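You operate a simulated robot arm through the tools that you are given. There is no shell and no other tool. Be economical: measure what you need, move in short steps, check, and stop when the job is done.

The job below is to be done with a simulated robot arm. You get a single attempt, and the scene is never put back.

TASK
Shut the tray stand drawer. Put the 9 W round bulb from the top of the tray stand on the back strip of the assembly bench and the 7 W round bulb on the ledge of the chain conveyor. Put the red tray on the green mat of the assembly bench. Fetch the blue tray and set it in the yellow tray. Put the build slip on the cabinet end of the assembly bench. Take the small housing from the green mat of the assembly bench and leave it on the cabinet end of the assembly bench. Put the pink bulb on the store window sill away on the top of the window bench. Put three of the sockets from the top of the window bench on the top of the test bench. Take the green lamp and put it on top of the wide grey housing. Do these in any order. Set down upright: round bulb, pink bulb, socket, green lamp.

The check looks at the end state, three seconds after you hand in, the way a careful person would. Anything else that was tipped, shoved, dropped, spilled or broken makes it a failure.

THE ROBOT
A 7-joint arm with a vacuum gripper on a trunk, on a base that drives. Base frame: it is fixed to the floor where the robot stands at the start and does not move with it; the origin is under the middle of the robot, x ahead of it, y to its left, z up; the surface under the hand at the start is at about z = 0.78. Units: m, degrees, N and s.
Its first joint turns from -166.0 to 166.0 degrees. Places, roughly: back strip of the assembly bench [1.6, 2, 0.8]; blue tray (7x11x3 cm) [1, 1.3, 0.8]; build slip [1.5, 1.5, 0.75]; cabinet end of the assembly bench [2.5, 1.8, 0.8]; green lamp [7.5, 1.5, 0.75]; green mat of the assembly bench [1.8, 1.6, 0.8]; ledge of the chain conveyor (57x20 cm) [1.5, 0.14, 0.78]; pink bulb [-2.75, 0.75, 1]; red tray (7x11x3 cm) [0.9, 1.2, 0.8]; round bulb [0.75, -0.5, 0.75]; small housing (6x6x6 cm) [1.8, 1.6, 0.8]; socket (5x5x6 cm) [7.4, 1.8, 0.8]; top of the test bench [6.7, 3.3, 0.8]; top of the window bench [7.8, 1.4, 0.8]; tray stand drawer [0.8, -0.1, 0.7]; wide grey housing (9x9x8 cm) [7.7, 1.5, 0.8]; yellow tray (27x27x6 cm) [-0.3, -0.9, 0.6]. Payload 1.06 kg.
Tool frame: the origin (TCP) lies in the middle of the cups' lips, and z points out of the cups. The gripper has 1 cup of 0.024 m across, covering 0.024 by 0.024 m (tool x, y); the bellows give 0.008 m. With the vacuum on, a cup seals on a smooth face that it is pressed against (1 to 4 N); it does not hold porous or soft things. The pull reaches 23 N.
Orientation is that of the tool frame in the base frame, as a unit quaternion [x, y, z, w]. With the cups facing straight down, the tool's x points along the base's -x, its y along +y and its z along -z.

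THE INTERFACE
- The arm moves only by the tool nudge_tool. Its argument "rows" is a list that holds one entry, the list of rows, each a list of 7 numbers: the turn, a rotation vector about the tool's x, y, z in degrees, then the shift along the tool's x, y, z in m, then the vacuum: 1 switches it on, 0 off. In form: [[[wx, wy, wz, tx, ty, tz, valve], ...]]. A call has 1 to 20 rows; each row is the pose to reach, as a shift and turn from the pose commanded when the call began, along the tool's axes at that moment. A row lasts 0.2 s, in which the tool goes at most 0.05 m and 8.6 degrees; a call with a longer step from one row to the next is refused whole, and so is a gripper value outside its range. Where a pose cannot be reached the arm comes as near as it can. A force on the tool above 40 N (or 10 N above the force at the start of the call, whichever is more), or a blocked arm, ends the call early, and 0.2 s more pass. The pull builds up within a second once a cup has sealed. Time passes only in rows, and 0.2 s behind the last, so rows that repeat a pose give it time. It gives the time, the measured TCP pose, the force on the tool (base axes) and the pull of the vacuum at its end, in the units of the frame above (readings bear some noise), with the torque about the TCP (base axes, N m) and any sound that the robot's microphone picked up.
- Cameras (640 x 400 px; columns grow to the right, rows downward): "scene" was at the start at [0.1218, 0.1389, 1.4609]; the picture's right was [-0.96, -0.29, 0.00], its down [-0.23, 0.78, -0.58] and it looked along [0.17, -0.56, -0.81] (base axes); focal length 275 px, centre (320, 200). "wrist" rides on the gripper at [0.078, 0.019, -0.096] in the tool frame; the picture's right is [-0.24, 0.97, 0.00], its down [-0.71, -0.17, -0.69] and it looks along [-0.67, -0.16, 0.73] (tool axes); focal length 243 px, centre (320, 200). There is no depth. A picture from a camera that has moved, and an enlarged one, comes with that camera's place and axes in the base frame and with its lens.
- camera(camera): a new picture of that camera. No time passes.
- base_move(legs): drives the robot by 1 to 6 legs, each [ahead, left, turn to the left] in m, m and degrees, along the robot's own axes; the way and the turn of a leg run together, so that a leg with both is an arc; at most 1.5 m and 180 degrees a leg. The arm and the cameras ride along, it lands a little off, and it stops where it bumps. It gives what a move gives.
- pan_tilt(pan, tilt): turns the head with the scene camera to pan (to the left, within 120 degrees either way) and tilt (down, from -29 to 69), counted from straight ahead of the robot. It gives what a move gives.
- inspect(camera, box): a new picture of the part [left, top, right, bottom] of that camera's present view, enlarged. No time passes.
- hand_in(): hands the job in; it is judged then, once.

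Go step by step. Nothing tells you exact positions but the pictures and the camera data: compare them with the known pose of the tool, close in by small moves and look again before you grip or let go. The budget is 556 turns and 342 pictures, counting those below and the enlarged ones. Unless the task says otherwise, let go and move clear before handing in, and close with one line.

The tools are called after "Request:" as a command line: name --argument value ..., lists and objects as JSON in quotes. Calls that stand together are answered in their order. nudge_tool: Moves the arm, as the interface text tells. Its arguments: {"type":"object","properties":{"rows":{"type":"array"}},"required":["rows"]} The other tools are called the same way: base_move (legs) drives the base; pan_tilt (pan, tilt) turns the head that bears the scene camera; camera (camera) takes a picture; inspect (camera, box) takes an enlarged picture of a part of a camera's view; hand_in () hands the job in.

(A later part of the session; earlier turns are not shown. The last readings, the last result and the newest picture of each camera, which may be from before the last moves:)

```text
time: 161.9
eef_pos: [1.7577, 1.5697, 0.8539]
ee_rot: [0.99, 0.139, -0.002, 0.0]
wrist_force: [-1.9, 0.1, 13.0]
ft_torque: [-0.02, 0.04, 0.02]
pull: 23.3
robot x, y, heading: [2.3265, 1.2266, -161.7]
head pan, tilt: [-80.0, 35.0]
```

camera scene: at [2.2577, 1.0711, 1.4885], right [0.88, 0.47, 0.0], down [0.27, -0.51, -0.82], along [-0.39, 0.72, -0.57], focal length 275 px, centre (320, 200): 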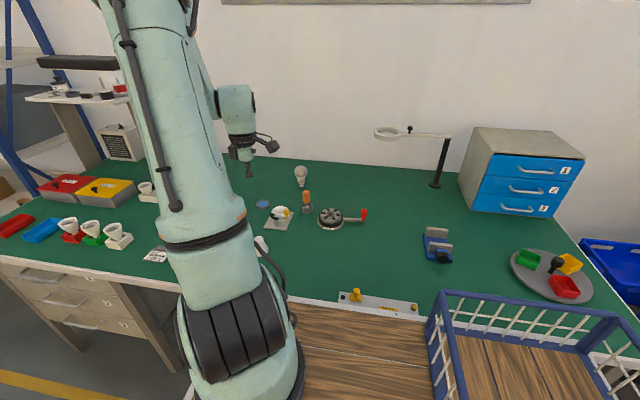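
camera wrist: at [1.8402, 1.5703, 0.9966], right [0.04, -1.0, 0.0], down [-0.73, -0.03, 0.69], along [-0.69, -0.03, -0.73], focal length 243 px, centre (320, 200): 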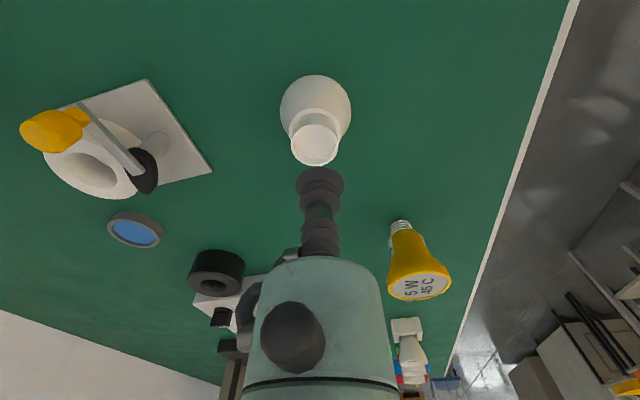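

Sealed. I'll lift it and carry it to (2.43,1.79) between the vise and the round plate.

Request:
nudge_tool --rows '[[[0, 0, 0, 0, 0, -0.02, 1], [0, 0, 0, 0, 0, -0.06, 1], [0, 0, 0, 0, 0, -0.1, 1], [0, 0, 0, 0, 0, -0.14, 1], [0, 0, 0, 0, 0, -0.18, 1], [0, 0, 0, 0.04, -0.001, -0.2, 1], [0, 0, 0, 0.085, -0.003, -0.2, 1], [0, 0, 0, 0.13, -0.005, -0.2, 1], [0, 0, 0, 0.175, -0.006, -0.2, 1], [0, 0, 0, 0.22, -0.008, -0.2, 1], [0, 0, 0, 0.265, -0.01, -0.2, 1], [0, 0, 0, 0.31, -0.011, -0.2, 1], [0, 0, 0, 0.355, -0.013, -0.2, 1], [0, 0, 0, 0.4, -0.015, -0.2, 1], [0, 0, 0, 0.445, -0.016, -0.2, 1], [0, 0, 0, 0.49, -0.018, -0.2, 1], [0, 0, 0, 0.535, -0.02, -0.2, 1], [0, 0, 0, 0.58, -0.021, -0.2, 1], [0, 0, 0, 0.625, -0.023, -0.2, 1], [0, 0, 0, 0.67, -0.025, -0.2, 1]]]'

Request:
nudge_tool --rows '[[[0, 0, 0, 0.037, -0.001, 0.02, 1], [0, 0, 0, 0.037, -0.001, 0.06, 1], [0, 0, 0, 0.037, -0.001, 0.06, 1]]]'

Request:
camera --camera "scene"

Request:
camera --camera "wrist"

```text
time: 166.1
eef_pos: [2.3954, 1.7833, 1.0501]
ee_rot: [0.99, 0.14, -0.002, 0.0]
wrist_force: [-0.3, 0.7, -0.6]
ft_torque: [0.0, -0.01, -0.01]
pull: 23.1
robot x, y, heading: [2.3301, 1.2291, -162.0]
head pan, tilt: [-80.0, 35.0]
```

```text
time: 166.9
eef_pos: [2.4299, 1.7941, 0.9906]
ee_rot: [0.99, 0.14, -0.002, 0.0]
wrist_force: [0.2, 0.0, -0.3]
ft_torque: [-0.03, 0.01, 0.03]
pull: 22.7
robot x, y, heading: [2.3251, 1.2269, -161.5]
head pan, tilt: [-80.0, 35.0]
```

```text
241 pictures are left
camera scene: at [2.2577, 1.0711, 1.4885], right [0.88, 0.47, 0.0], down [0.27, -0.51, -0.82], along [-0.39, 0.72, -0.57], focal length 275 px, centre (320, 200)
```

scene: 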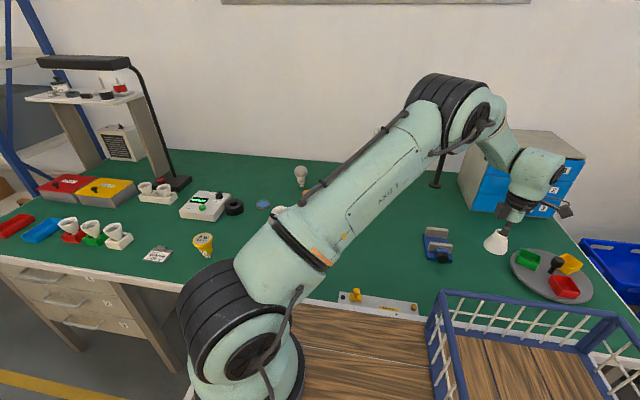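

```text
240 pictures are left
camera wrist: at [2.5105, 1.7964, 1.0854], right [0.04, -1.0, 0.0], down [-0.73, -0.03, 0.69], along [-0.69, -0.03, -0.73], focal length 243 px, centre (320, 200)
```

wrist: 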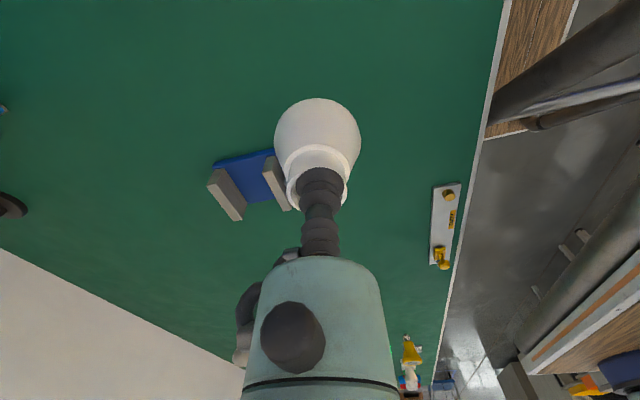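

The drop spot is clear. I'll lower to contact.

Request:
nudge_tool --rows '[[[0, 0, 0, 0, 0, 0.04, 1], [0, 0, 0, 0, 0, 0.08, 1], [0, 0, 0, 0, 0, 0.115, 1], [0, 0, 0, 0, 0, 0.126, 1], [0, 0, 0, 0, 0, 0.13, 1], [0, 0, 0, 0, 0, 0.133, 1], [0, 0, 0, 0, 0, 0.133, 1]]]'

```text
time: 168.5
eef_pos: [2.4307, 1.79, 0.8576]
ee_rot: [0.99, 0.14, -0.001, 0.001]
wrist_force: [0.0, 0.9, -0.5]
ft_torque: [0.01, -0.05, -0.04]
pull: 22.9
robot x, y, heading: [2.3261, 1.2257, -161.7]
head pan, tilt: [-80.0, 35.0]
```

Request:
nudge_tool --rows '[[[0, 0, 0, 0, 0, 0.001, 1], [0, 0, 0, 0, 0, 0.002, 1], [0, 0, 0, 0, 0, 0.002, 1]]]'

Request:
nudge_tool --rows '[[[0, 0, 0, 0, 0, 0.001, 1], [0, 0, 0, 0, 0, 0.001, 1]]]'

```text
time: 169.3
eef_pos: [2.4311, 1.7899, 0.8556]
ee_rot: [0.99, 0.14, -0.002, 0.0]
wrist_force: [-0.1, 0.0, -0.7]
ft_torque: [0.01, 0.01, 0.0]
pull: 22.7
robot x, y, heading: [2.3274, 1.2249, -161.8]
head pan, tilt: [-80.0, 35.0]
```

```text
time: 169.9
eef_pos: [2.431, 1.7904, 0.8544]
ee_rot: [0.99, 0.14, -0.001, 0.0]
wrist_force: [-0.6, -1.5, 3.3]
ft_torque: [0.03, 0.0, 0.0]
pull: 22.7
robot x, y, heading: [2.3288, 1.2268, -161.9]
head pan, tilt: [-80.0, 35.0]
```

Light contact. I'll release and lift.

Request:
nudge_tool --rows '[[[0, 0, 0, 0, 0, 0, 0], [0, 0, 0, 0, 0, 0, 0], [0, 0, 0, 0, 0, 0, 0], [0, 0, 0, 0, 0, 0, 0], [0, 0, 0, 0, 0, -0.003, 0], [0, 0, 0, 0, 0, -0.01, 0], [0, 0, 0, 0, 0, -0.03, 0], [0, 0, 0, 0, 0, -0.07, 0], [0, 0, 0, 0, 0, -0.12, 0], [0, 0, 0, 0, 0, -0.17, 0], [0, 0, 0, 0, 0, -0.22, 0], [0, 0, 0, 0, 0, -0.26, 0]]]'

Request:
camera --camera "wrist"

Request:
inspect --camera "scene" --box '[60, 210, 220, 310]'

```text
time: 172.5
eef_pos: [2.431, 1.7923, 1.1136]
ee_rot: [0.99, 0.141, -0.002, 0.001]
wrist_force: [-0.3, 0.4, -0.4]
ft_torque: [0.0, 0.0, -0.03]
pull: 0.0
robot x, y, heading: [2.3292, 1.2247, -161.5]
head pan, tilt: [-80.0, 35.0]
```

```text
239 pictures are left
camera wrist: at [2.5111, 1.7945, 1.2083], right [0.04, -1.0, 0.0], down [-0.73, -0.03, 0.69], along [-0.69, -0.03, -0.73], focal length 243 px, centre (320, 200)
```

wrist: 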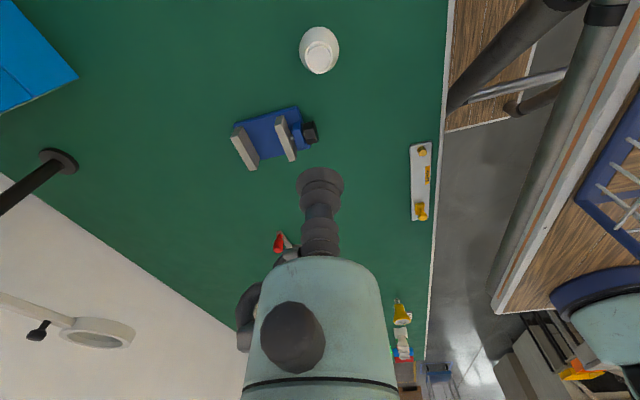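

```text
4.00 times, centred on (140, 260) of scene
camera zoom: at [2.2578, 1.0714, 1.4885], right [0.88, 0.47, 0.0], down [0.27, -0.51, -0.82], along [-0.39, 0.72, -0.57], focal length 1099 px, centre (1040, -40)
```

zoom: 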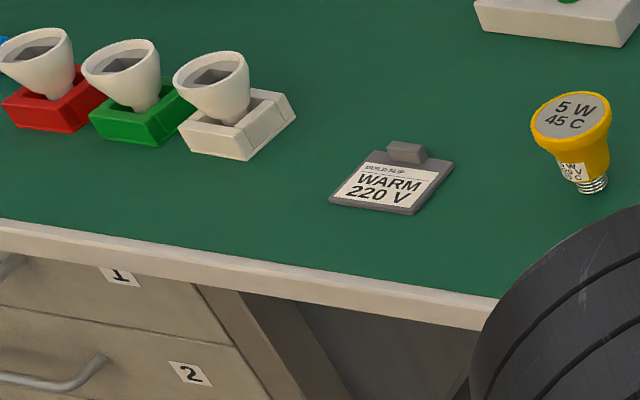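

The housing stands at the cabinet end. The build slip is a little clipboard at about (1.465,1.387); I'll move over it.

Request:
nudge_tool --rows '[[[0, 0, 0, -0.044, 0.005, 0, 0], [0, 0, 0, -0.088, 0.01, 0, 0], [0, 0, 0, -0.132, 0.015, 0, 0], [0, 0, 0, -0.176, 0.02, 0, 0], [0, 0, 0, -0.22, 0.025, 0, 0], [0, 0, 0, -0.264, 0.03, 0, 0], [0, 0, 0, -0.308, 0.035, 0, 0], [0, 0, 0, -0.352, 0.04, 0, 0], [0, 0, 0, -0.396, 0.045, 0, 0], [0, 0, 0, -0.44, 0.05, 0, 0], [0, 0, 0, -0.484, 0.055, 0, 0], [0, 0, 0, -0.52, 0.06, 0, 0]]]'

Request:
nudge_tool --rows '[[[0, 0, 0, -0.044, 0.005, 0, 0], [0, 0, 0, -0.088, 0.01, 0, 0], [0, 0, 0, -0.132, 0.015, 0, 0], [0, 0, 0, -0.176, 0.02, 0, 0], [0, 0, 0, -0.22, 0.025, 0, 0], [0, 0, 0, -0.264, 0.03, 0, 0], [0, 0, 0, -0.308, 0.035, 0, 0], [0, 0, 0, -0.352, 0.04, 0, 0], [0, 0, 0, -0.396, 0.045, 0, 0], [0, 0, 0, -0.44, 0.05, 0, 0], [0, 0, 0, -0.484, 0.055, 0, 0], [0, 0, 0, -0.52, 0.06, 0, 0], [0, 0, 0, -0.52, 0.06, 0.04, 0], [0, 0, 0, -0.52, 0.06, 0.08, 0], [0, 0, 0, -0.52, 0.06, 0.08, 0]]]'

Request:
camera --camera "wrist"

Request:
camera --camera "scene"

```text
time: 175.1
eef_pos: [1.9478, 1.5889, 1.1172]
ee_rot: [0.99, 0.139, -0.003, 0.0]
wrist_force: [0.1, -0.1, 0.7]
ft_torque: [-0.05, 0.02, -0.02]
pull: 0.0
robot x, y, heading: [2.3255, 1.2283, -161.9]
head pan, tilt: [-80.0, 35.0]
```

```text
time: 178.3
eef_pos: [1.4662, 1.3862, 1.0395]
ee_rot: [0.99, 0.141, -0.002, 0.001]
wrist_force: [0.1, 0.3, -0.1]
ft_torque: [0.01, 0.05, -0.01]
pull: 0.1
robot x, y, heading: [2.327, 1.2246, -161.7]
head pan, tilt: [-80.0, 35.0]
```

```text
237 pictures are left
camera wrist: at [1.5467, 1.3888, 1.1334], right [0.04, -1.0, 0.0], down [-0.73, -0.03, 0.69], along [-0.69, -0.03, -0.73], focal length 243 px, centre (320, 200)
```

wrist: 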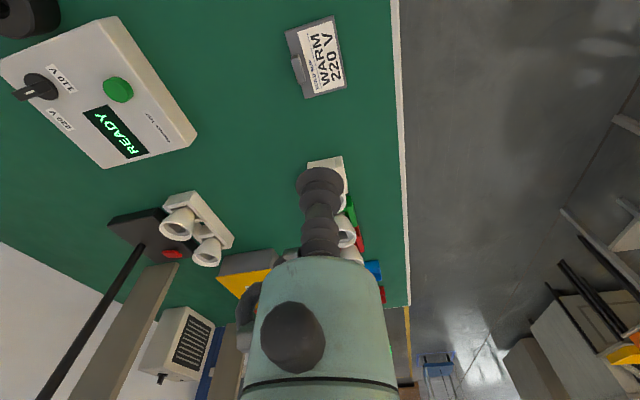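

```text
236 pictures are left
camera scene: at [2.2577, 1.0711, 1.4885], right [0.88, 0.47, 0.0], down [0.27, -0.5, -0.82], along [-0.39, 0.72, -0.57], focal length 275 px, centre (320, 200)
```

scene: 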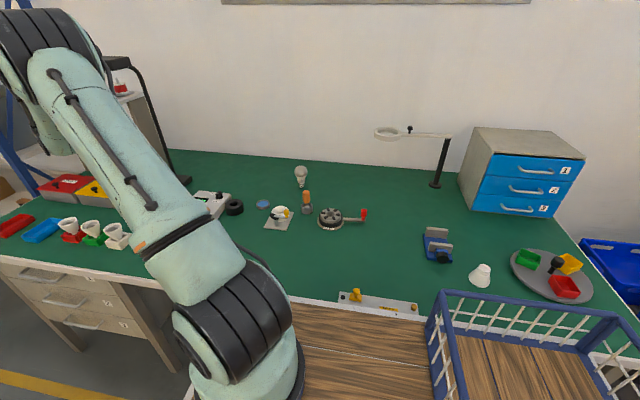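

The slip's centre is at about (1.470,1.386). I'll go down and press.

Request:
nudge_tool --rows '[[[0, 0, 0, 0.004, 0, 0.045, 1], [0, 0, 0, 0.004, 0, 0.09, 1], [0, 0, 0, 0.004, 0, 0.135, 1], [0, 0, 0, 0.004, 0, 0.18, 1], [0, 0, 0, 0.004, 0, 0.215, 1], [0, 0, 0, 0.004, 0, 0.222, 1], [0, 0, 0, 0.004, 0, 0.226, 1], [0, 0, 0, 0.004, 0, 0.229, 1], [0, 0, 0, 0.004, 0, 0.229, 1], [0, 0, 0, 0.004, 0, 0.229, 1]]]'

Request:
camera --camera "wrist"

```text
time: 180.5
eef_pos: [1.4681, 1.3854, 0.8092]
ee_rot: [0.99, 0.14, -0.001, 0.0]
wrist_force: [0.1, 0.5, 0.3]
ft_torque: [0.02, 0.03, 0.03]
pull: 22.8
robot x, y, heading: [2.3272, 1.2224, -161.8]
head pan, tilt: [-80.0, 35.0]
```

```text
235 pictures are left
camera wrist: at [1.5485, 1.3898, 0.9031], right [0.04, -1.0, 0.0], down [-0.73, -0.03, 0.69], along [-0.69, -0.03, -0.73], focal length 243 px, centre (320, 200)
```

wrist: 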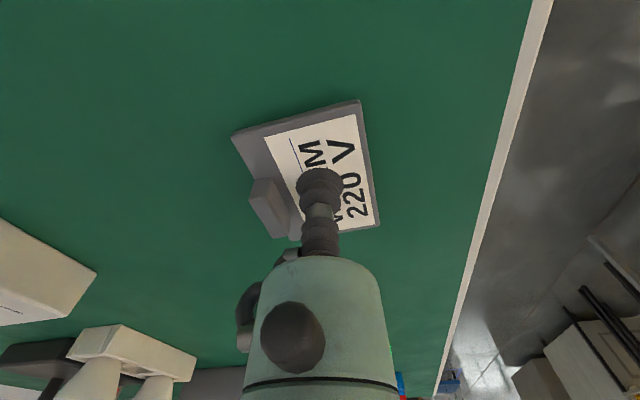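

Sealed on the card. I'll lift and carry it along to the cabinet end, to about (2.53,1.725).

Request:
nudge_tool --rows '[[[0, 0, 0, 0, 0, -0.02, 1], [0, 0, 0, 0, 0, -0.06, 1], [0, 0, 0, 0, 0, -0.1, 1], [0, 0, 0, 0, 0, -0.14, 1], [0, 0, 0, 0, 0, -0.18, 1], [0, 0, 0, 0.04, -0.006, -0.2, 1], [0, 0, 0, 0.085, -0.012, -0.2, 1], [0, 0, 0, 0.13, -0.018, -0.2, 1], [0, 0, 0, 0.175, -0.024, -0.2, 1], [0, 0, 0, 0.22, -0.03, -0.2, 1], [0, 0, 0, 0.265, -0.036, -0.2, 1], [0, 0, 0, 0.31, -0.042, -0.2, 1], [0, 0, 0, 0.355, -0.048, -0.2, 1], [0, 0, 0, 0.4, -0.054, -0.2, 1], [0, 0, 0, 0.445, -0.06, -0.2, 1], [0, 0, 0, 0.485, -0.066, -0.2, 1], [0, 0, 0, 0.523, -0.071, -0.2, 1]]]'

Request:
nudge_tool --rows '[[[0, 0, 0, 0.045, 0.003, 0, 1], [0, 0, 0, 0.09, 0.006, 0, 1], [0, 0, 0, 0.135, 0.01, 0, 1], [0, 0, 0, 0.18, 0.013, 0, 1], [0, 0, 0, 0.225, 0.016, 0, 1], [0, 0, 0, 0.27, 0.019, 0, 1], [0, 0, 0, 0.315, 0.022, 0, 1], [0, 0, 0, 0.36, 0.026, 0, 1], [0, 0, 0, 0.405, 0.029, 0, 1], [0, 0, 0, 0.45, 0.032, 0, 1], [0, 0, 0, 0.495, 0.035, 0, 1], [0, 0, 0, 0.54, 0.038, 0, 1], [0, 0, 0, 0.575, 0.041, 0, 1], [0, 0, 0, 0.591, 0.042, 0.03, 1], [0, 0, 0, 0.591, 0.042, 0.07, 1], [0, 0, 0, 0.591, 0.042, 0.1, 1], [0, 0, 0, 0.591, 0.042, 0.1, 1]]]'

Request:
camera --camera "wrist"

Request:
camera --camera "scene"

```text
time: 184.1
eef_pos: [1.9485, 1.5995, 1.0098]
ee_rot: [0.99, 0.14, -0.001, 0.0]
wrist_force: [0.5, -0.1, -0.9]
ft_torque: [-0.01, -0.01, -0.02]
pull: 23.3
robot x, y, heading: [2.3258, 1.2245, -161.6]
head pan, tilt: [-80.0, 35.0]
```

```text
time: 187.7
eef_pos: [2.5302, 1.7258, 0.9047]
ee_rot: [0.99, 0.14, -0.001, 0.001]
wrist_force: [0.0, -0.4, 0.2]
ft_torque: [0.03, 0.03, 0.03]
pull: 23.0
robot x, y, heading: [2.3296, 1.2273, -161.7]
head pan, tilt: [-80.0, 35.0]
```

```text
234 pictures are left
camera wrist: at [2.6107, 1.7289, 0.9984], right [0.04, -1.0, 0.0], down [-0.73, -0.03, 0.69], along [-0.69, -0.03, -0.73], focal length 243 px, centre (320, 200)
```

wrist: 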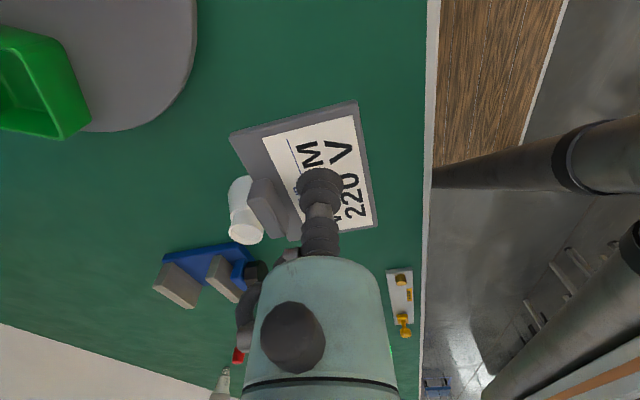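

```text
233 pictures are left
camera scene: at [2.2577, 1.0711, 1.4885], right [0.88, 0.47, 0.0], down [0.27, -0.51, -0.82], along [-0.39, 0.72, -0.57], focal length 275 px, centre (320, 200)
```

scene: 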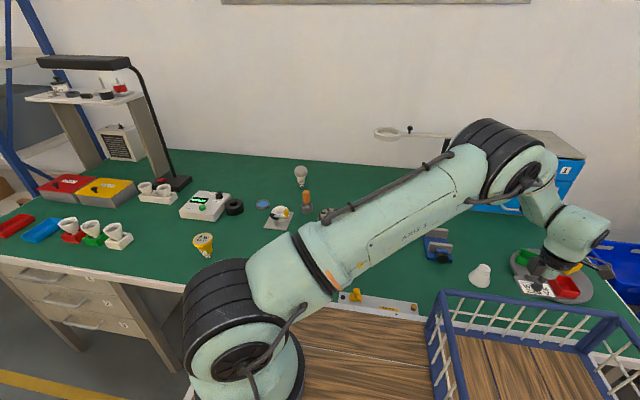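

I'll shift 2 cm away from the housing and lower the slip to the bench.

Request:
nudge_tool --rows '[[[0, 0, 0, 0.02, 0.009, 0, 1], [0, 0, 0, 0.02, 0.009, 0.03, 1], [0, 0, 0, 0.02, 0.009, 0.06, 1], [0, 0, 0, 0.02, 0.009, 0.083, 1], [0, 0, 0, 0.02, 0.009, 0.09, 1], [0, 0, 0, 0.02, 0.009, 0.094, 1], [0, 0, 0, 0.02, 0.009, 0.094, 1]]]'

Request:
nudge_tool --rows '[[[0, 0, 0, 0, 0, 0.001, 1], [0, 0, 0, 0, 0, 0.002, 1], [0, 0, 0, 0, 0, 0.002, 1]]]'

```text
time: 189.3
eef_pos: [2.552, 1.7209, 0.8121]
ee_rot: [0.99, 0.141, -0.001, 0.001]
wrist_force: [0.3, 0.5, 0.3]
ft_torque: [0.01, -0.05, -0.05]
pull: 23.5
robot x, y, heading: [2.3289, 1.2258, -161.6]
head pan, tilt: [-80.0, 35.0]
```

```text
time: 190.1
eef_pos: [2.5523, 1.7196, 0.8089]
ee_rot: [0.99, 0.14, -0.002, 0.0]
wrist_force: [0.6, 0.1, -0.5]
ft_torque: [-0.02, 0.01, 0.01]
pull: 23.1
robot x, y, heading: [2.3275, 1.226, -161.7]
head pan, tilt: [-80.0, 35.0]
```

Request:
nudge_tool --rows '[[[0, 0, 0, 0, 0, 0.001, 1], [0, 0, 0, 0, 0, 0.002, 1], [0, 0, 0, 0, 0, 0.002, 1]]]'

Request:
nudge_tool --rows '[[[0, 0, 0, 0, 0, 0.001, 1], [0, 0, 0, 0, 0, 0.0015, 1], [0, 0, 0, 0, 0, 0.0015, 1]]]'

```text
time: 190.9
eef_pos: [2.5519, 1.7226, 0.8061]
ee_rot: [0.99, 0.14, -0.001, 0.0]
wrist_force: [-0.1, 0.3, 0.1]
ft_torque: [0.04, 0.0, -0.01]
pull: 23.2
robot x, y, heading: [2.3289, 1.2237, -161.7]
head pan, tilt: [-80.0, 35.0]
```

```text
time: 191.7
eef_pos: [2.5528, 1.7219, 0.8049]
ee_rot: [0.99, 0.14, -0.001, 0.0]
wrist_force: [0.4, -0.9, 2.5]
ft_torque: [0.03, -0.01, 0.0]
pull: 23.0
robot x, y, heading: [2.3238, 1.2252, -161.6]
head pan, tilt: [-80.0, 35.0]
```

Request:
nudge_tool --rows '[[[0, 0, 0, 0, 0, 0, 0], [0, 0, 0, 0, 0, 0, 0], [0, 0, 0, 0, 0, 0, 0], [0, 0, 0, 0, 0, 0, 0], [0, 0, 0, 0, 0, -0.003, 0], [0, 0, 0, 0, 0, -0.01, 0], [0, 0, 0, 0, 0, -0.03, 0], [0, 0, 0, 0, 0, -0.07, 0], [0, 0, 0, 0, 0, -0.12, 0], [0, 0, 0, 0, 0, -0.17, 0], [0, 0, 0, 0, 0, -0.22, 0], [0, 0, 0, 0, 0, -0.27, 0], [0, 0, 0, 0, 0, -0.32, 0]]]'

Request:
camera --camera "wrist"

```text
time: 194.5
eef_pos: [2.5558, 1.7171, 1.127]
ee_rot: [0.99, 0.14, -0.002, 0.001]
wrist_force: [0.5, 0.2, -0.2]
ft_torque: [0.0, 0.0, 0.02]
pull: 0.1
robot x, y, heading: [2.3299, 1.2236, -161.8]
head pan, tilt: [-80.0, 35.0]
```

```text
232 pictures are left
camera wrist: at [2.6367, 1.7196, 1.2212], right [0.04, -1.0, 0.0], down [-0.72, -0.03, 0.69], along [-0.69, -0.03, -0.73], focal length 243 px, centre (320, 200)
```

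wrist: 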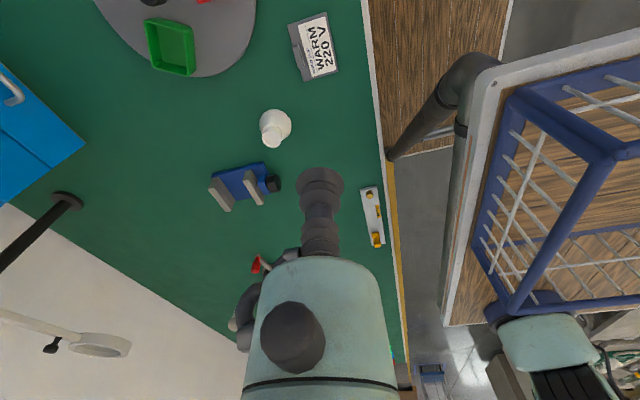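

The slip is placed well clear. Next the red tray: I'll drive forward along the bench toward it.

Request:
base_move --legs '[[0.67, 0, 0]]'

Request:
pan_tilt --pan -60 --tilt 45

Request:
camera --camera "scene"

```text
time: 198.1
eef_pos: [1.9231, 1.5062, 1.1271]
ee_rot: [0.989, 0.145, -0.002, -0.001]
wrist_force: [0.4, -1.0, 0.5]
ft_torque: [0.0, 0.07, 0.03]
pull: 0.0
robot x, y, heading: [1.697, 1.0126, -161.2]
head pan, tilt: [-80.0, 35.0]
```

```text
time: 199.0
eef_pos: [1.9221, 1.507, 1.1282]
ee_rot: [0.989, 0.145, -0.002, 0.0]
wrist_force: [-0.2, -0.3, 0.0]
ft_torque: [0.0, -0.01, -0.04]
pull: 0.0
robot x, y, heading: [1.7014, 1.0147, -160.7]
head pan, tilt: [-60.0, 45.0]
```

```text
231 pictures are left
camera scene: at [1.6113, 0.8352, 1.4737], right [0.66, 0.75, 0.0], down [0.53, -0.47, -0.71], along [-0.53, 0.47, -0.71], focal length 275 px, centre (320, 200)
```

scene: 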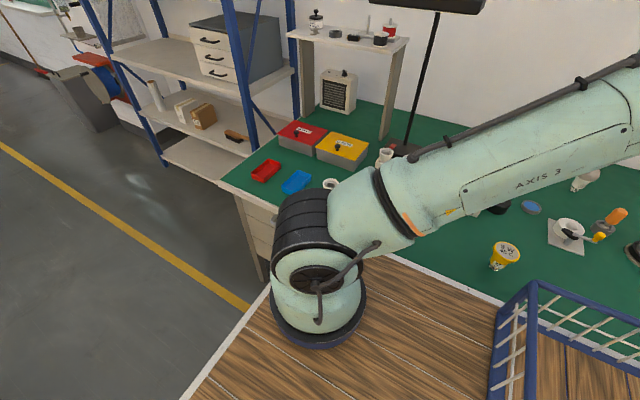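

Request:
nudge_tool --rows '[[[0, 0, 0, -0.042, -0.011, 0, 0], [0, 0, 0, -0.083, -0.023, 0, 0], [0, 0, 0, -0.125, -0.034, 0, 0], [0, 0, 0, -0.166, -0.046, 0, 0], [0, 0, 0, -0.208, -0.057, 0, 0], [0, 0, 0, -0.25, -0.069, 0, 0], [0, 0, 0, -0.291, -0.08, 0, 0], [0, 0, 0, -0.332, -0.082, 0, 0], [0, 0, 0, -0.373, -0.084, 0, 0], [0, 0, 0, -0.415, -0.086, 0, 0], [0, 0, 0, -0.456, -0.088, 0, 0], [0, 0, 0, -0.497, -0.09, 0, 0], [0, 0, 0, -0.538, -0.092, 0, 0], [0, 0, 0, -0.58, -0.094, 0, 0], [0, 0, 0, -0.621, -0.095, 0, 0]]]'

Request:
nudge_tool --rows '[[[0, 0, 0, -0.045, 0.006, 0, 0], [0, 0, 0, -0.09, 0.012, 0, 0], [0, 0, 0, -0.135, 0.018, 0, 0], [0, 0, 0, -0.18, 0.024, 0, 0], [0, 0, 0, -0.225, 0.03, 0, 0], [0, 0, 0, -0.27, 0.036, 0, 0], [0, 0, 0, -0.315, 0.042, 0, 0], [0, 0, 0, -0.36, 0.048, 0, 0], [0, 0, 0, -0.405, 0.054, 0, 0], [0, 0, 0, -0.44, 0.058, 0.03, 0], [0, 0, 0, -0.45, 0.06, 0.07, 0], [0, 0, 0, -0.45, 0.06, 0.07, 0]]]'

Request:
camera --camera "wrist"

Request:
camera --camera "scene"

```text
time: 202.2
eef_pos: [1.3024, 1.4198, 1.1272]
ee_rot: [0.99, 0.145, -0.002, 0.0]
wrist_force: [0.0, 0.0, 0.1]
ft_torque: [0.03, 0.02, 0.01]
pull: 0.1
robot x, y, heading: [1.6969, 1.0151, -161.0]
head pan, tilt: [-60.0, 45.0]
```

```text
time: 204.8
eef_pos: [0.8863, 1.234, 1.0623]
ee_rot: [0.989, 0.145, -0.002, 0.0]
wrist_force: [-0.7, 0.0, 0.8]
ft_torque: [0.01, 0.01, 0.02]
pull: 0.0
robot x, y, heading: [1.701, 1.0134, -161.1]
head pan, tilt: [-60.0, 45.0]
```

```text
230 pictures are left
camera wrist: at [0.9661, 1.2378, 1.1563], right [0.05, -1.0, 0.0], down [-0.72, -0.04, 0.69], along [-0.69, -0.04, -0.73], focal length 243 px, centre (320, 200)
```

wrist: 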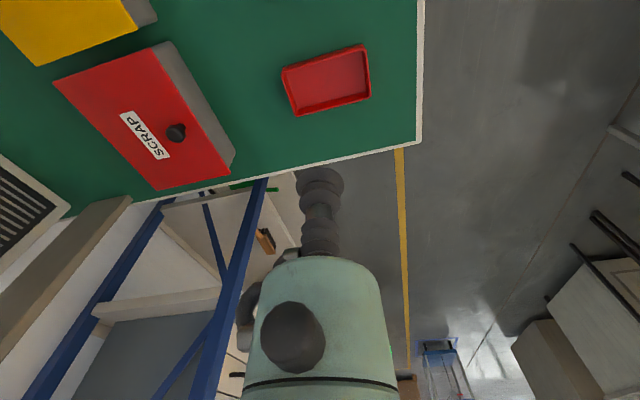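

```text
229 pictures are left
camera scene: at [1.6113, 0.835, 1.4737], right [0.66, 0.75, 0.0], down [0.53, -0.47, -0.71], along [-0.53, 0.47, -0.71], focal length 275 px, centre (320, 200)
```

scene: 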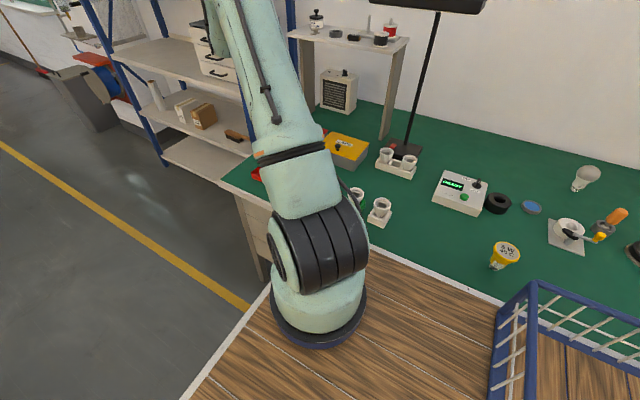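

The red tray's floor centre is at about (0.858,1.221). I'll come down into it and re-check halfway.

Request:
nudge_tool --rows '[[[0, 0, 0, -0.031, 0.005, 0.03, 0], [0, 0, 0, -0.031, 0.005, 0.07, 0], [0, 0, 0, -0.031, 0.005, 0.11, 0], [0, 0, 0, -0.031, 0.005, 0.15, 0], [0, 0, 0, -0.031, 0.005, 0.15, 0]]]'

Request:
camera --camera "wrist"

```text
time: 206.0
eef_pos: [0.8574, 1.2197, 0.9091]
ee_rot: [0.989, 0.146, -0.001, 0.0]
wrist_force: [0.1, 0.3, 0.6]
ft_torque: [-0.02, -0.02, 0.0]
pull: 0.0
robot x, y, heading: [1.6981, 1.0149, -161.1]
head pan, tilt: [-60.0, 45.0]
```

```text
228 pictures are left
camera wrist: at [0.9384, 1.2221, 1.0038], right [0.05, -1.0, 0.0], down [-0.73, -0.04, 0.69], along [-0.69, -0.04, -0.73], focal length 243 px, centre (320, 200)
```

wrist: 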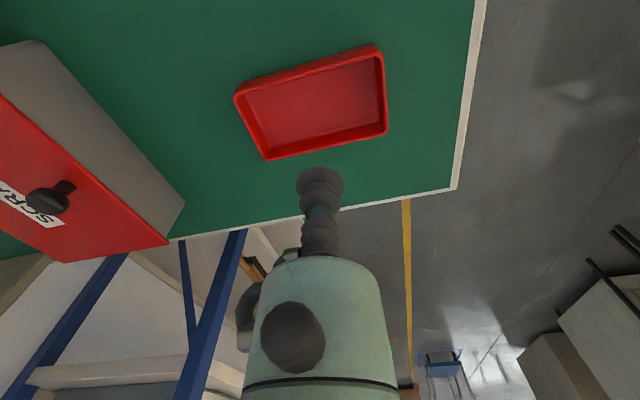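

Centred. Pressing into the tray floor.

Request:
nudge_tool --rows '[[[0, 0, 0, 0.002, 0, 0.04, 1], [0, 0, 0, 0.002, 0, 0.08, 1], [0, 0, 0, 0.002, 0, 0.095, 1], [0, 0, 0, 0.002, 0, 0.1, 1], [0, 0, 0, 0.002, 0, 0.103, 1], [0, 0, 0, 0.002, 0, 0.103, 1], [0, 0, 0, 0.002, 0, 0.103, 1]]]'

```text
time: 207.6
eef_pos: [0.8599, 1.2199, 0.8075]
ee_rot: [0.989, 0.145, -0.002, 0.0]
wrist_force: [-0.1, 0.5, 0.0]
ft_torque: [-0.03, 0.02, 0.0]
pull: 22.7
robot x, y, heading: [1.6969, 1.0151, -160.9]
head pan, tilt: [-60.0, 45.0]
```

Request:
nudge_tool --rows '[[[0, 0, 0, 0, 0, -0.02, 1], [0, 0, 0, 0, 0, -0.06, 1], [0, 0, 0, 0, 0, -0.105, 1], [0, 0, 0, 0, 0, -0.15, 1], [0, 0, 0, 0, 0, -0.195, 1], [0, 0, 0, 0.04, -0.006, -0.22, 1], [0, 0, 0, 0.084, -0.012, -0.22, 1], [0, 0, 0, 0.128, -0.018, -0.22, 1], [0, 0, 0, 0.172, -0.024, -0.22, 1], [0, 0, 0, 0.216, -0.03, -0.22, 1], [0, 0, 0, 0.26, -0.036, -0.22, 1], [0, 0, 0, 0.304, -0.042, -0.22, 1], [0, 0, 0, 0.348, -0.048, -0.22, 1], [0, 0, 0, 0.392, -0.054, -0.22, 1], [0, 0, 0, 0.436, -0.06, -0.22, 1], [0, 0, 0, 0.479, -0.065, -0.22, 1]]]'

Request:
nudge_tool --rows '[[[0, 0, 0, 0.041, 0.002, 0, 1], [0, 0, 0, 0.082, 0.004, 0, 1], [0, 0, 0, 0.123, 0.006, 0, 1], [0, 0, 0, 0.164, 0.008, 0, 1], [0, 0, 0, 0.205, 0.01, 0, 1], [0, 0, 0, 0.246, 0.012, 0, 1], [0, 0, 0, 0.287, 0.014, 0, 1], [0, 0, 0, 0.329, 0.015, 0, 1], [0, 0, 0, 0.37, 0.012, 0, 1], [0, 0, 0, 0.411, 0.009, 0, 1], [0, 0, 0, 0.452, 0.006, 0, 1], [0, 0, 0, 0.49, 0.003, 0, 1], [0, 0, 0, 0.522, 0, 0.01, 1], [0, 0, 0, 0.522, 0, 0.05, 1], [0, 0, 0, 0.522, 0, 0.09, 1], [0, 0, 0, 0.522, 0, 0.12, 1], [0, 0, 0, 0.522, 0, 0.12, 1]]]'

Request:
camera --camera "wrist"

Request:
camera --camera "scene"

```text
time: 211.0
eef_pos: [1.3016, 1.4205, 1.0232]
ee_rot: [0.989, 0.145, -0.002, 0.001]
wrist_force: [0.1, -0.2, -0.5]
ft_torque: [0.01, -0.01, 0.0]
pull: 22.7
robot x, y, heading: [1.6986, 1.0145, -161.0]
head pan, tilt: [-60.0, 45.0]
```

```text
time: 214.6
eef_pos: [1.8032, 1.57, 0.9042]
ee_rot: [0.99, 0.145, -0.001, 0.0]
wrist_force: [1.1, 1.5, -1.2]
ft_torque: [-0.03, 0.04, 0.01]
pull: 23.3
robot x, y, heading: [1.6997, 1.0131, -161.1]
head pan, tilt: [-60.0, 45.0]
```

```text
227 pictures are left
camera wrist: at [1.8835, 1.5738, 0.9986], right [0.05, -1.0, 0.0], down [-0.73, -0.04, 0.69], along [-0.69, -0.04, -0.73], focal length 243 px, centre (320, 200)
```

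wrist: 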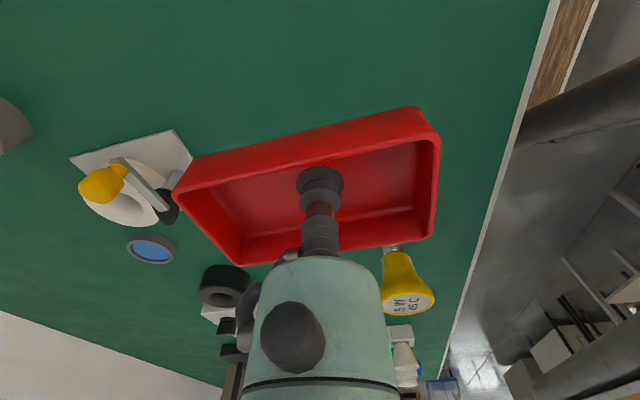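

```text
226 pictures are left
camera scene: at [1.6113, 0.8351, 1.4737], right [0.66, 0.75, 0.0], down [0.53, -0.47, -0.71], along [-0.53, 0.47, -0.71], focal length 275 px, centre (320, 200)
```

scene: 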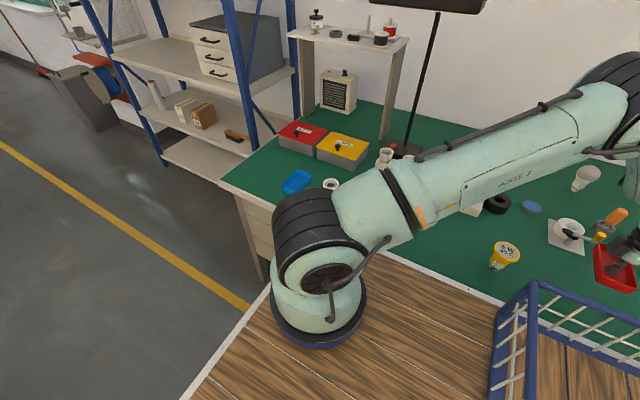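

Clear spot on the mat. Lowering.

Request:
nudge_tool --rows '[[[0, 0, 0, 0, 0, 0.04, 1], [0, 0, 0, 0, 0, 0.075, 1], [0, 0, 0, 0, 0, 0.089, 1], [0, 0, 0, 0, 0, 0.093, 1], [0, 0, 0, 0, 0, 0.096, 1], [0, 0, 0, 0, 0, 0.096, 1]]]'

Request:
nudge_tool --rows '[[[0, 0, 0, 0, 0, 0.001, 1], [0, 0, 0, 0, 0, 0.0015, 1], [0, 0, 0, 0, 0, 0.0015, 1]]]'

Request:
nudge_tool --rows '[[[0, 0, 0, 0, 0, 0.001, 1], [0, 0, 0, 0, 0, 0.0015, 1], [0, 0, 0, 0, 0, 0.0015, 1]]]'

```text
time: 216.0
eef_pos: [1.8013, 1.5697, 0.8059]
ee_rot: [0.989, 0.146, -0.002, -0.001]
wrist_force: [-0.3, -0.9, -0.9]
ft_torque: [0.02, -0.01, 0.01]
pull: 22.9
robot x, y, heading: [1.701, 1.0123, -161.2]
head pan, tilt: [-60.0, 45.0]
```

```text
time: 216.8
eef_pos: [1.7991, 1.5687, 0.806]
ee_rot: [0.989, 0.145, -0.002, 0.0]
wrist_force: [0.3, 0.0, -0.5]
ft_torque: [0.0, -0.01, 0.02]
pull: 23.1
robot x, y, heading: [1.6997, 1.0139, -161.1]
head pan, tilt: [-60.0, 45.0]
```

```text
time: 217.6
eef_pos: [1.7996, 1.5693, 0.8049]
ee_rot: [0.989, 0.145, -0.001, 0.0]
wrist_force: [-0.5, 5.0, 4.4]
ft_torque: [-0.01, 0.01, 0.0]
pull: 22.3
robot x, y, heading: [1.6958, 1.0133, -161.1]
head pan, tilt: [-60.0, 45.0]
```

Request:
nudge_tool --rows '[[[0, 0, 0, 0, 0, 0, 0], [0, 0, 0, 0, 0, 0, 0], [0, 0, 0, 0, 0, 0, 0], [0, 0, 0, 0, 0, 0, 0], [0, 0, 0, 0, 0, -0.003, 0], [0, 0, 0, 0, 0, -0.01, 0], [0, 0, 0, 0, 0, -0.03, 0], [0, 0, 0, 0, 0, -0.07, 0], [0, 0, 0, 0, 0, -0.12, 0], [0, 0, 0, 0, 0, -0.17, 0], [0, 0, 0, 0, 0, -0.22, 0], [0, 0, 0, 0, 0, -0.26, 0], [0, 0, 0, 0, 0, -0.3, 0]]]'

Request:
camera --camera "wrist"

Request:
nudge_tool --rows '[[[0, 0, 0, -0.041, -0.002, 0, 0], [0, 0, 0, -0.082, -0.004, 0, 0], [0, 0, 0, -0.123, -0.006, 0, 0], [0, 0, 0, -0.164, -0.008, 0, 0], [0, 0, 0, -0.205, -0.01, 0, 0], [0, 0, 0, -0.246, -0.008, 0, 0], [0, 0, 0, -0.287, -0.005, 0, 0], [0, 0, 0, -0.328, -0.003, 0, 0], [0, 0, 0, -0.369, 0, 0, 0], [0, 0, 0, -0.41, 0.0, 0, 0], [0, 0, 0, -0.451, 0.0, 0, 0], [0, 0, 0, -0.492, 0.0, 0, 0], [0, 0, 0, -0.533, 0.007, 0, 0], [0, 0, 0, -0.574, 0.015, 0, 0], [0, 0, 0, -0.615, 0.022, 0, 0], [0, 0, 0, -0.656, 0.03, 0, 0], [0, 0, 0, -0.697, 0.037, 0, 0], [0, 0, 0, -0.738, 0.045, 0, 0], [0, 0, 0, -0.779, 0.052, 0, 0], [0, 0, 0, -0.82, 0.057, 0, 0]]]'

Request:
camera --camera "wrist"

```text
time: 220.4
eef_pos: [1.8027, 1.5684, 1.1069]
ee_rot: [0.989, 0.146, -0.002, 0.001]
wrist_force: [-0.6, 0.6, -0.3]
ft_torque: [-0.01, -0.02, 0.01]
pull: 0.1
robot x, y, heading: [1.6977, 1.0109, -161.2]
head pan, tilt: [-60.0, 45.0]
```

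```text
225 pictures are left
camera wrist: at [1.8827, 1.5725, 1.2009], right [0.05, -1.0, 0.0], down [-0.72, -0.04, 0.69], along [-0.69, -0.04, -0.73], focal length 243 px, centre (320, 200)
```

wrist: 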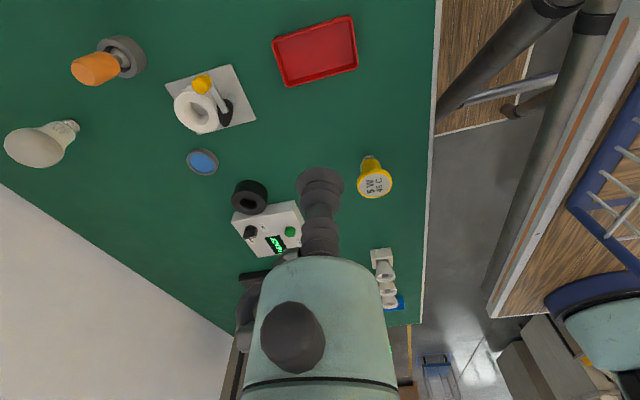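

```text
time: 224.6
eef_pos: [1.027, 1.2807, 1.1105]
ee_rot: [0.99, 0.144, -0.002, 0.001]
wrist_force: [0.2, -0.3, 0.7]
ft_torque: [0.03, 0.03, 0.01]
pull: 0.1
robot x, y, heading: [1.7032, 1.0137, -161.3]
head pan, tilt: [-60.0, 45.0]
```

```text
224 pictures are left
camera wrist: at [1.107, 1.2846, 1.2043], right [0.05, -1.0, 0.0], down [-0.72, -0.04, 0.69], along [-0.69, -0.04, -0.73], focal length 243 px, centre (320, 200)
```

wrist: 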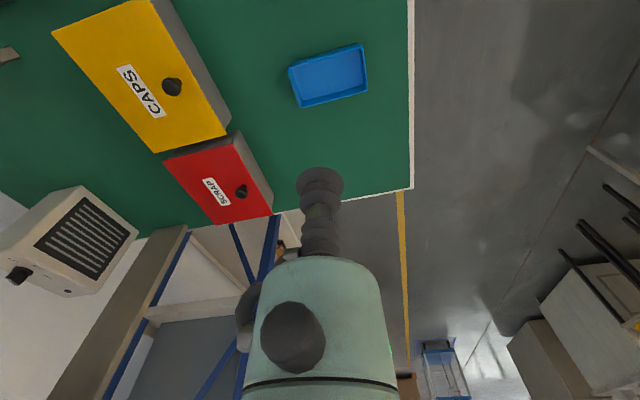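

Request:
nudge_tool --rows '[[[0, 0, 0, -0.03, 0.004, 0.03, 0], [0, 0, 0, -0.041, 0.0055, 0.07, 0], [0, 0, 0, -0.041, 0.0055, 0.115, 0], [0, 0, 0, -0.041, 0.0055, 0.16, 0], [0, 0, 0, -0.041, 0.0055, 0.2, 0], [0, 0, 0, -0.041, 0.0055, 0.2, 0]]]'

Request:
camera --camera "wrist"

```text
time: 226.0
eef_pos: [0.9933, 1.2629, 0.9117]
ee_rot: [0.989, 0.146, -0.001, 0.0]
wrist_force: [0.5, 0.1, 1.0]
ft_torque: [-0.01, 0.02, 0.01]
pull: 0.0
robot x, y, heading: [1.7006, 1.0195, -161.2]
head pan, tilt: [-60.0, 45.0]
```

```text
223 pictures are left
camera wrist: at [1.0731, 1.267, 1.0048], right [0.05, -1.0, 0.0], down [-0.72, -0.04, 0.69], along [-0.69, -0.04, -0.73], focal length 243 px, centre (320, 200)
```

wrist: 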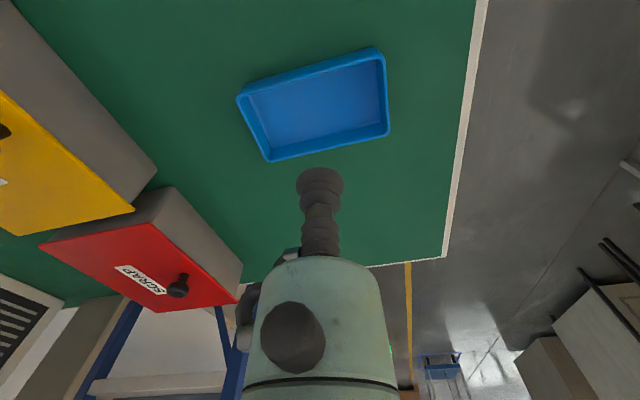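

Request:
nudge_tool --rows '[[[0, 0, 0, 0, 0, 0.04, 1], [0, 0, 0, 0, 0, 0.08, 1], [0, 0, 0, 0, 0, 0.097, 1], [0, 0, 0, 0, 0, 0.102, 1], [0, 0, 0, 0, 0, 0.105, 1], [0, 0, 0, 0, 0, 0.105, 1], [0, 0, 0, 0, 0, 0.105, 1]]]'

```text
time: 227.6
eef_pos: [0.9936, 1.2644, 0.8039]
ee_rot: [0.989, 0.145, -0.002, 0.001]
wrist_force: [-1.2, -2.0, 7.4]
ft_torque: [0.03, -0.03, -0.04]
pull: 22.9
robot x, y, heading: [1.6986, 1.0117, -160.8]
head pan, tilt: [-60.0, 45.0]
```

The blue tray is held. I'll lift it and drive back along the aisle toward the yellow tray.

Request:
nudge_tool --rows '[[[0, 0, 0, 0, 0, -0.02, 1], [0, 0, 0, 0, 0, -0.06, 1], [0, 0, 0, 0, 0, -0.105, 1], [0, 0, 0, 0, 0, -0.15, 1], [0, 0, 0, 0, 0, -0.195, 1], [0, 0, 0, 0, 0, -0.24, 1], [0, 0, 0, 0, 0, -0.285, 1], [0, 0, 0, 0, 0, -0.33, 1], [0, 0, 0, 0, 0, -0.37, 1]]]'

Request:
base_move --legs '[[0, 0.2, 0], [1.5, 0, 0], [0, 0, 56], [0.35, -0.1, 0]]'

Request:
pan_tilt --pan 0 --tilt 45

Request:
camera --camera "scene"

Request:
camera --camera "wrist"

```text
time: 229.6
eef_pos: [0.9932, 1.263, 1.172]
ee_rot: [0.989, 0.145, -0.002, 0.001]
wrist_force: [0.7, -0.5, -1.4]
ft_torque: [-0.04, 0.0, 0.0]
pull: 23.1
robot x, y, heading: [1.699, 1.0137, -161.1]
head pan, tilt: [-60.0, 45.0]
```

```text
time: 242.6
eef_pos: [-0.4297, -0.4056, 1.172]
ee_rot: [0.802, 0.598, -0.001, 0.002]
wrist_force: [0.5, 0.6, -1.1]
ft_torque: [0.0, -0.01, 0.02]
pull: 23.2
robot x, y, heading: [0.169, 0.0471, -104.8]
head pan, tilt: [-60.0, 45.0]
```

```text
time: 243.8
eef_pos: [-0.4293, -0.4045, 1.1721]
ee_rot: [0.801, 0.598, -0.002, 0.001]
wrist_force: [-0.3, 0.4, -1.5]
ft_torque: [0.02, -0.02, 0.01]
pull: 23.4
robot x, y, heading: [0.1665, 0.0469, -104.5]
head pan, tilt: [0.0, 45.0]
```

```text
222 pictures are left
camera scene: at [0.3248, -0.1818, 1.4737], right [-0.97, 0.25, 0.0], down [0.18, 0.68, -0.71], along [-0.18, -0.68, -0.71], focal length 275 px, centre (320, 200)
```

scene: 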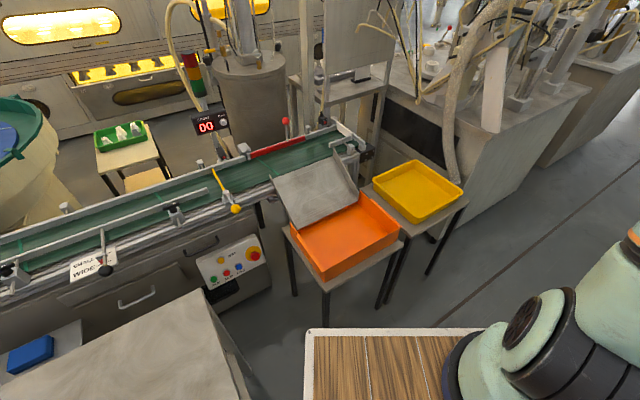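

```text
221 pictures are left
camera wrist: at [-0.3889, -0.3355, 1.2668], right [0.86, -0.5, 0.0], down [-0.37, -0.63, 0.69], along [-0.35, -0.59, -0.73], focal length 243 px, centre (320, 200)
```

wrist: 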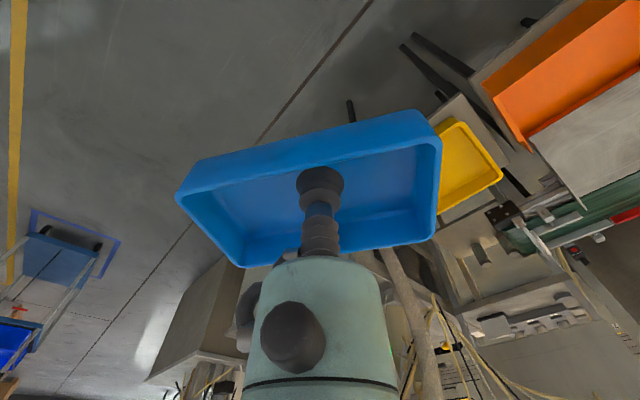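

The yellow tray is at about (-0.34,-0.95). I'll shift the base right and slightly ahead to bring it into reach.

Request:
base_move --legs '[[0.1, -0.28, 0]]'

Request:
camera --camera "scene"

```text
time: 245.8
eef_pos: [-0.719, -0.4342, 1.1728]
ee_rot: [0.801, 0.598, -0.002, 0.001]
wrist_force: [0.3, -0.4, -0.1]
ft_torque: [-0.02, -0.01, 0.01]
pull: 23.0
robot x, y, heading: [-0.1254, 0.0202, -104.4]
head pan, tilt: [0.0, 45.0]
```

```text
220 pictures are left
camera scene: at [0.035, -0.2117, 1.4737], right [-0.97, 0.25, 0.0], down [0.18, 0.68, -0.71], along [-0.18, -0.68, -0.71], focal length 275 px, centre (320, 200)
```

scene: 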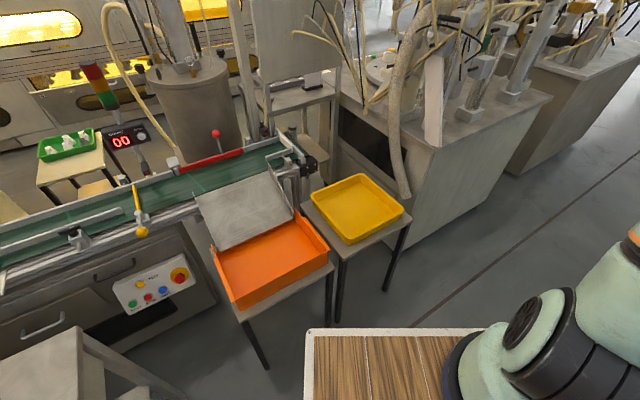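

Request:
nudge_tool --rows '[[[0, 0, 0, -0.012, 0.042, 0, 1], [0, 0, 0, -0.023, 0.085, 0, 1], [0, 0, 0, -0.035, 0.127, 0, 1], [0, 0, 0, -0.046, 0.17, 0, 1], [0, 0, 0, -0.058, 0.212, 0, 1], [0, 0, 0, -0.07, 0.255, 0, 1], [0, 0, 0, -0.081, 0.297, 0, 1], [0, 0, 0, -0.093, 0.34, 0, 1], [0, 0, 0, -0.13, 0.363, 0, 1], [0, 0, 0, -0.168, 0.387, 0, 1], [0, 0, 0, -0.205, 0.41, 0, 1], [0, 0, 0, -0.243, 0.434, 0, 1], [0, 0, 0, -0.28, 0.457, 0, 1], [0, 0, 0, -0.317, 0.48, 0, 1], [0, 0, 0, -0.355, 0.504, 0, 1], [0, 0, 0, -0.392, 0.527, 0, 1], [0, 0, 0, -0.392, 0.527, 0.04, 1], [0, 0, 0, -0.392, 0.527, 0.08, 1], [0, 0, 0, -0.392, 0.527, 0.12, 1], [0, 0, 0, -0.392, 0.527, 0.12, 1]]]'

Request:
camera --camera "scene"

Request:
camera --camera "wrist"

```text
time: 250.1
eef_pos: [-0.3249, -0.9625, 1.054]
ee_rot: [0.802, 0.597, -0.001, 0.001]
wrist_force: [0.4, 1.2, -1.8]
ft_torque: [-0.02, -0.04, -0.02]
pull: 22.8
robot x, y, heading: [-0.1261, 0.0186, -104.3]
head pan, tilt: [0.0, 45.0]
```

```text
219 pictures are left
camera scene: at [0.0351, -0.2117, 1.4737], right [-0.97, 0.25, 0.0], down [0.18, 0.68, -0.71], along [-0.18, -0.68, -0.71], focal length 275 px, centre (320, 200)
```

scene: 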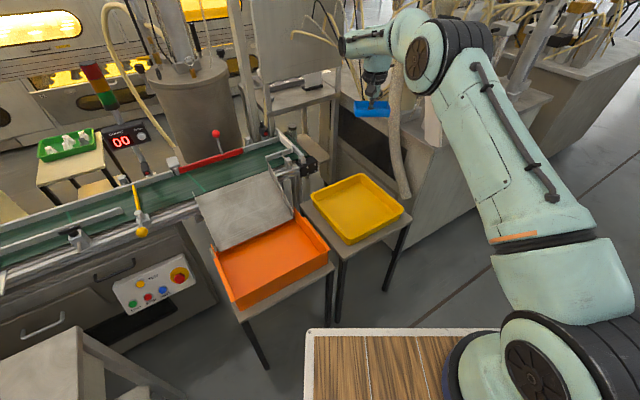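

```text
218 pictures are left
camera wrist: at [-0.2847, -0.8932, 1.1476], right [0.86, -0.5, 0.0], down [-0.37, -0.63, 0.69], along [-0.35, -0.59, -0.73], focal length 243 px, centre (320, 200)
```

wrist: 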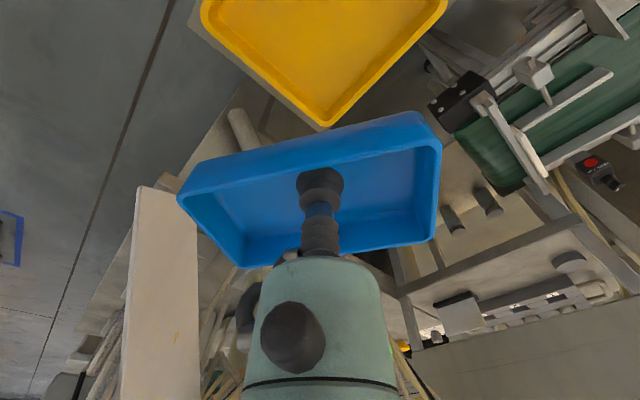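

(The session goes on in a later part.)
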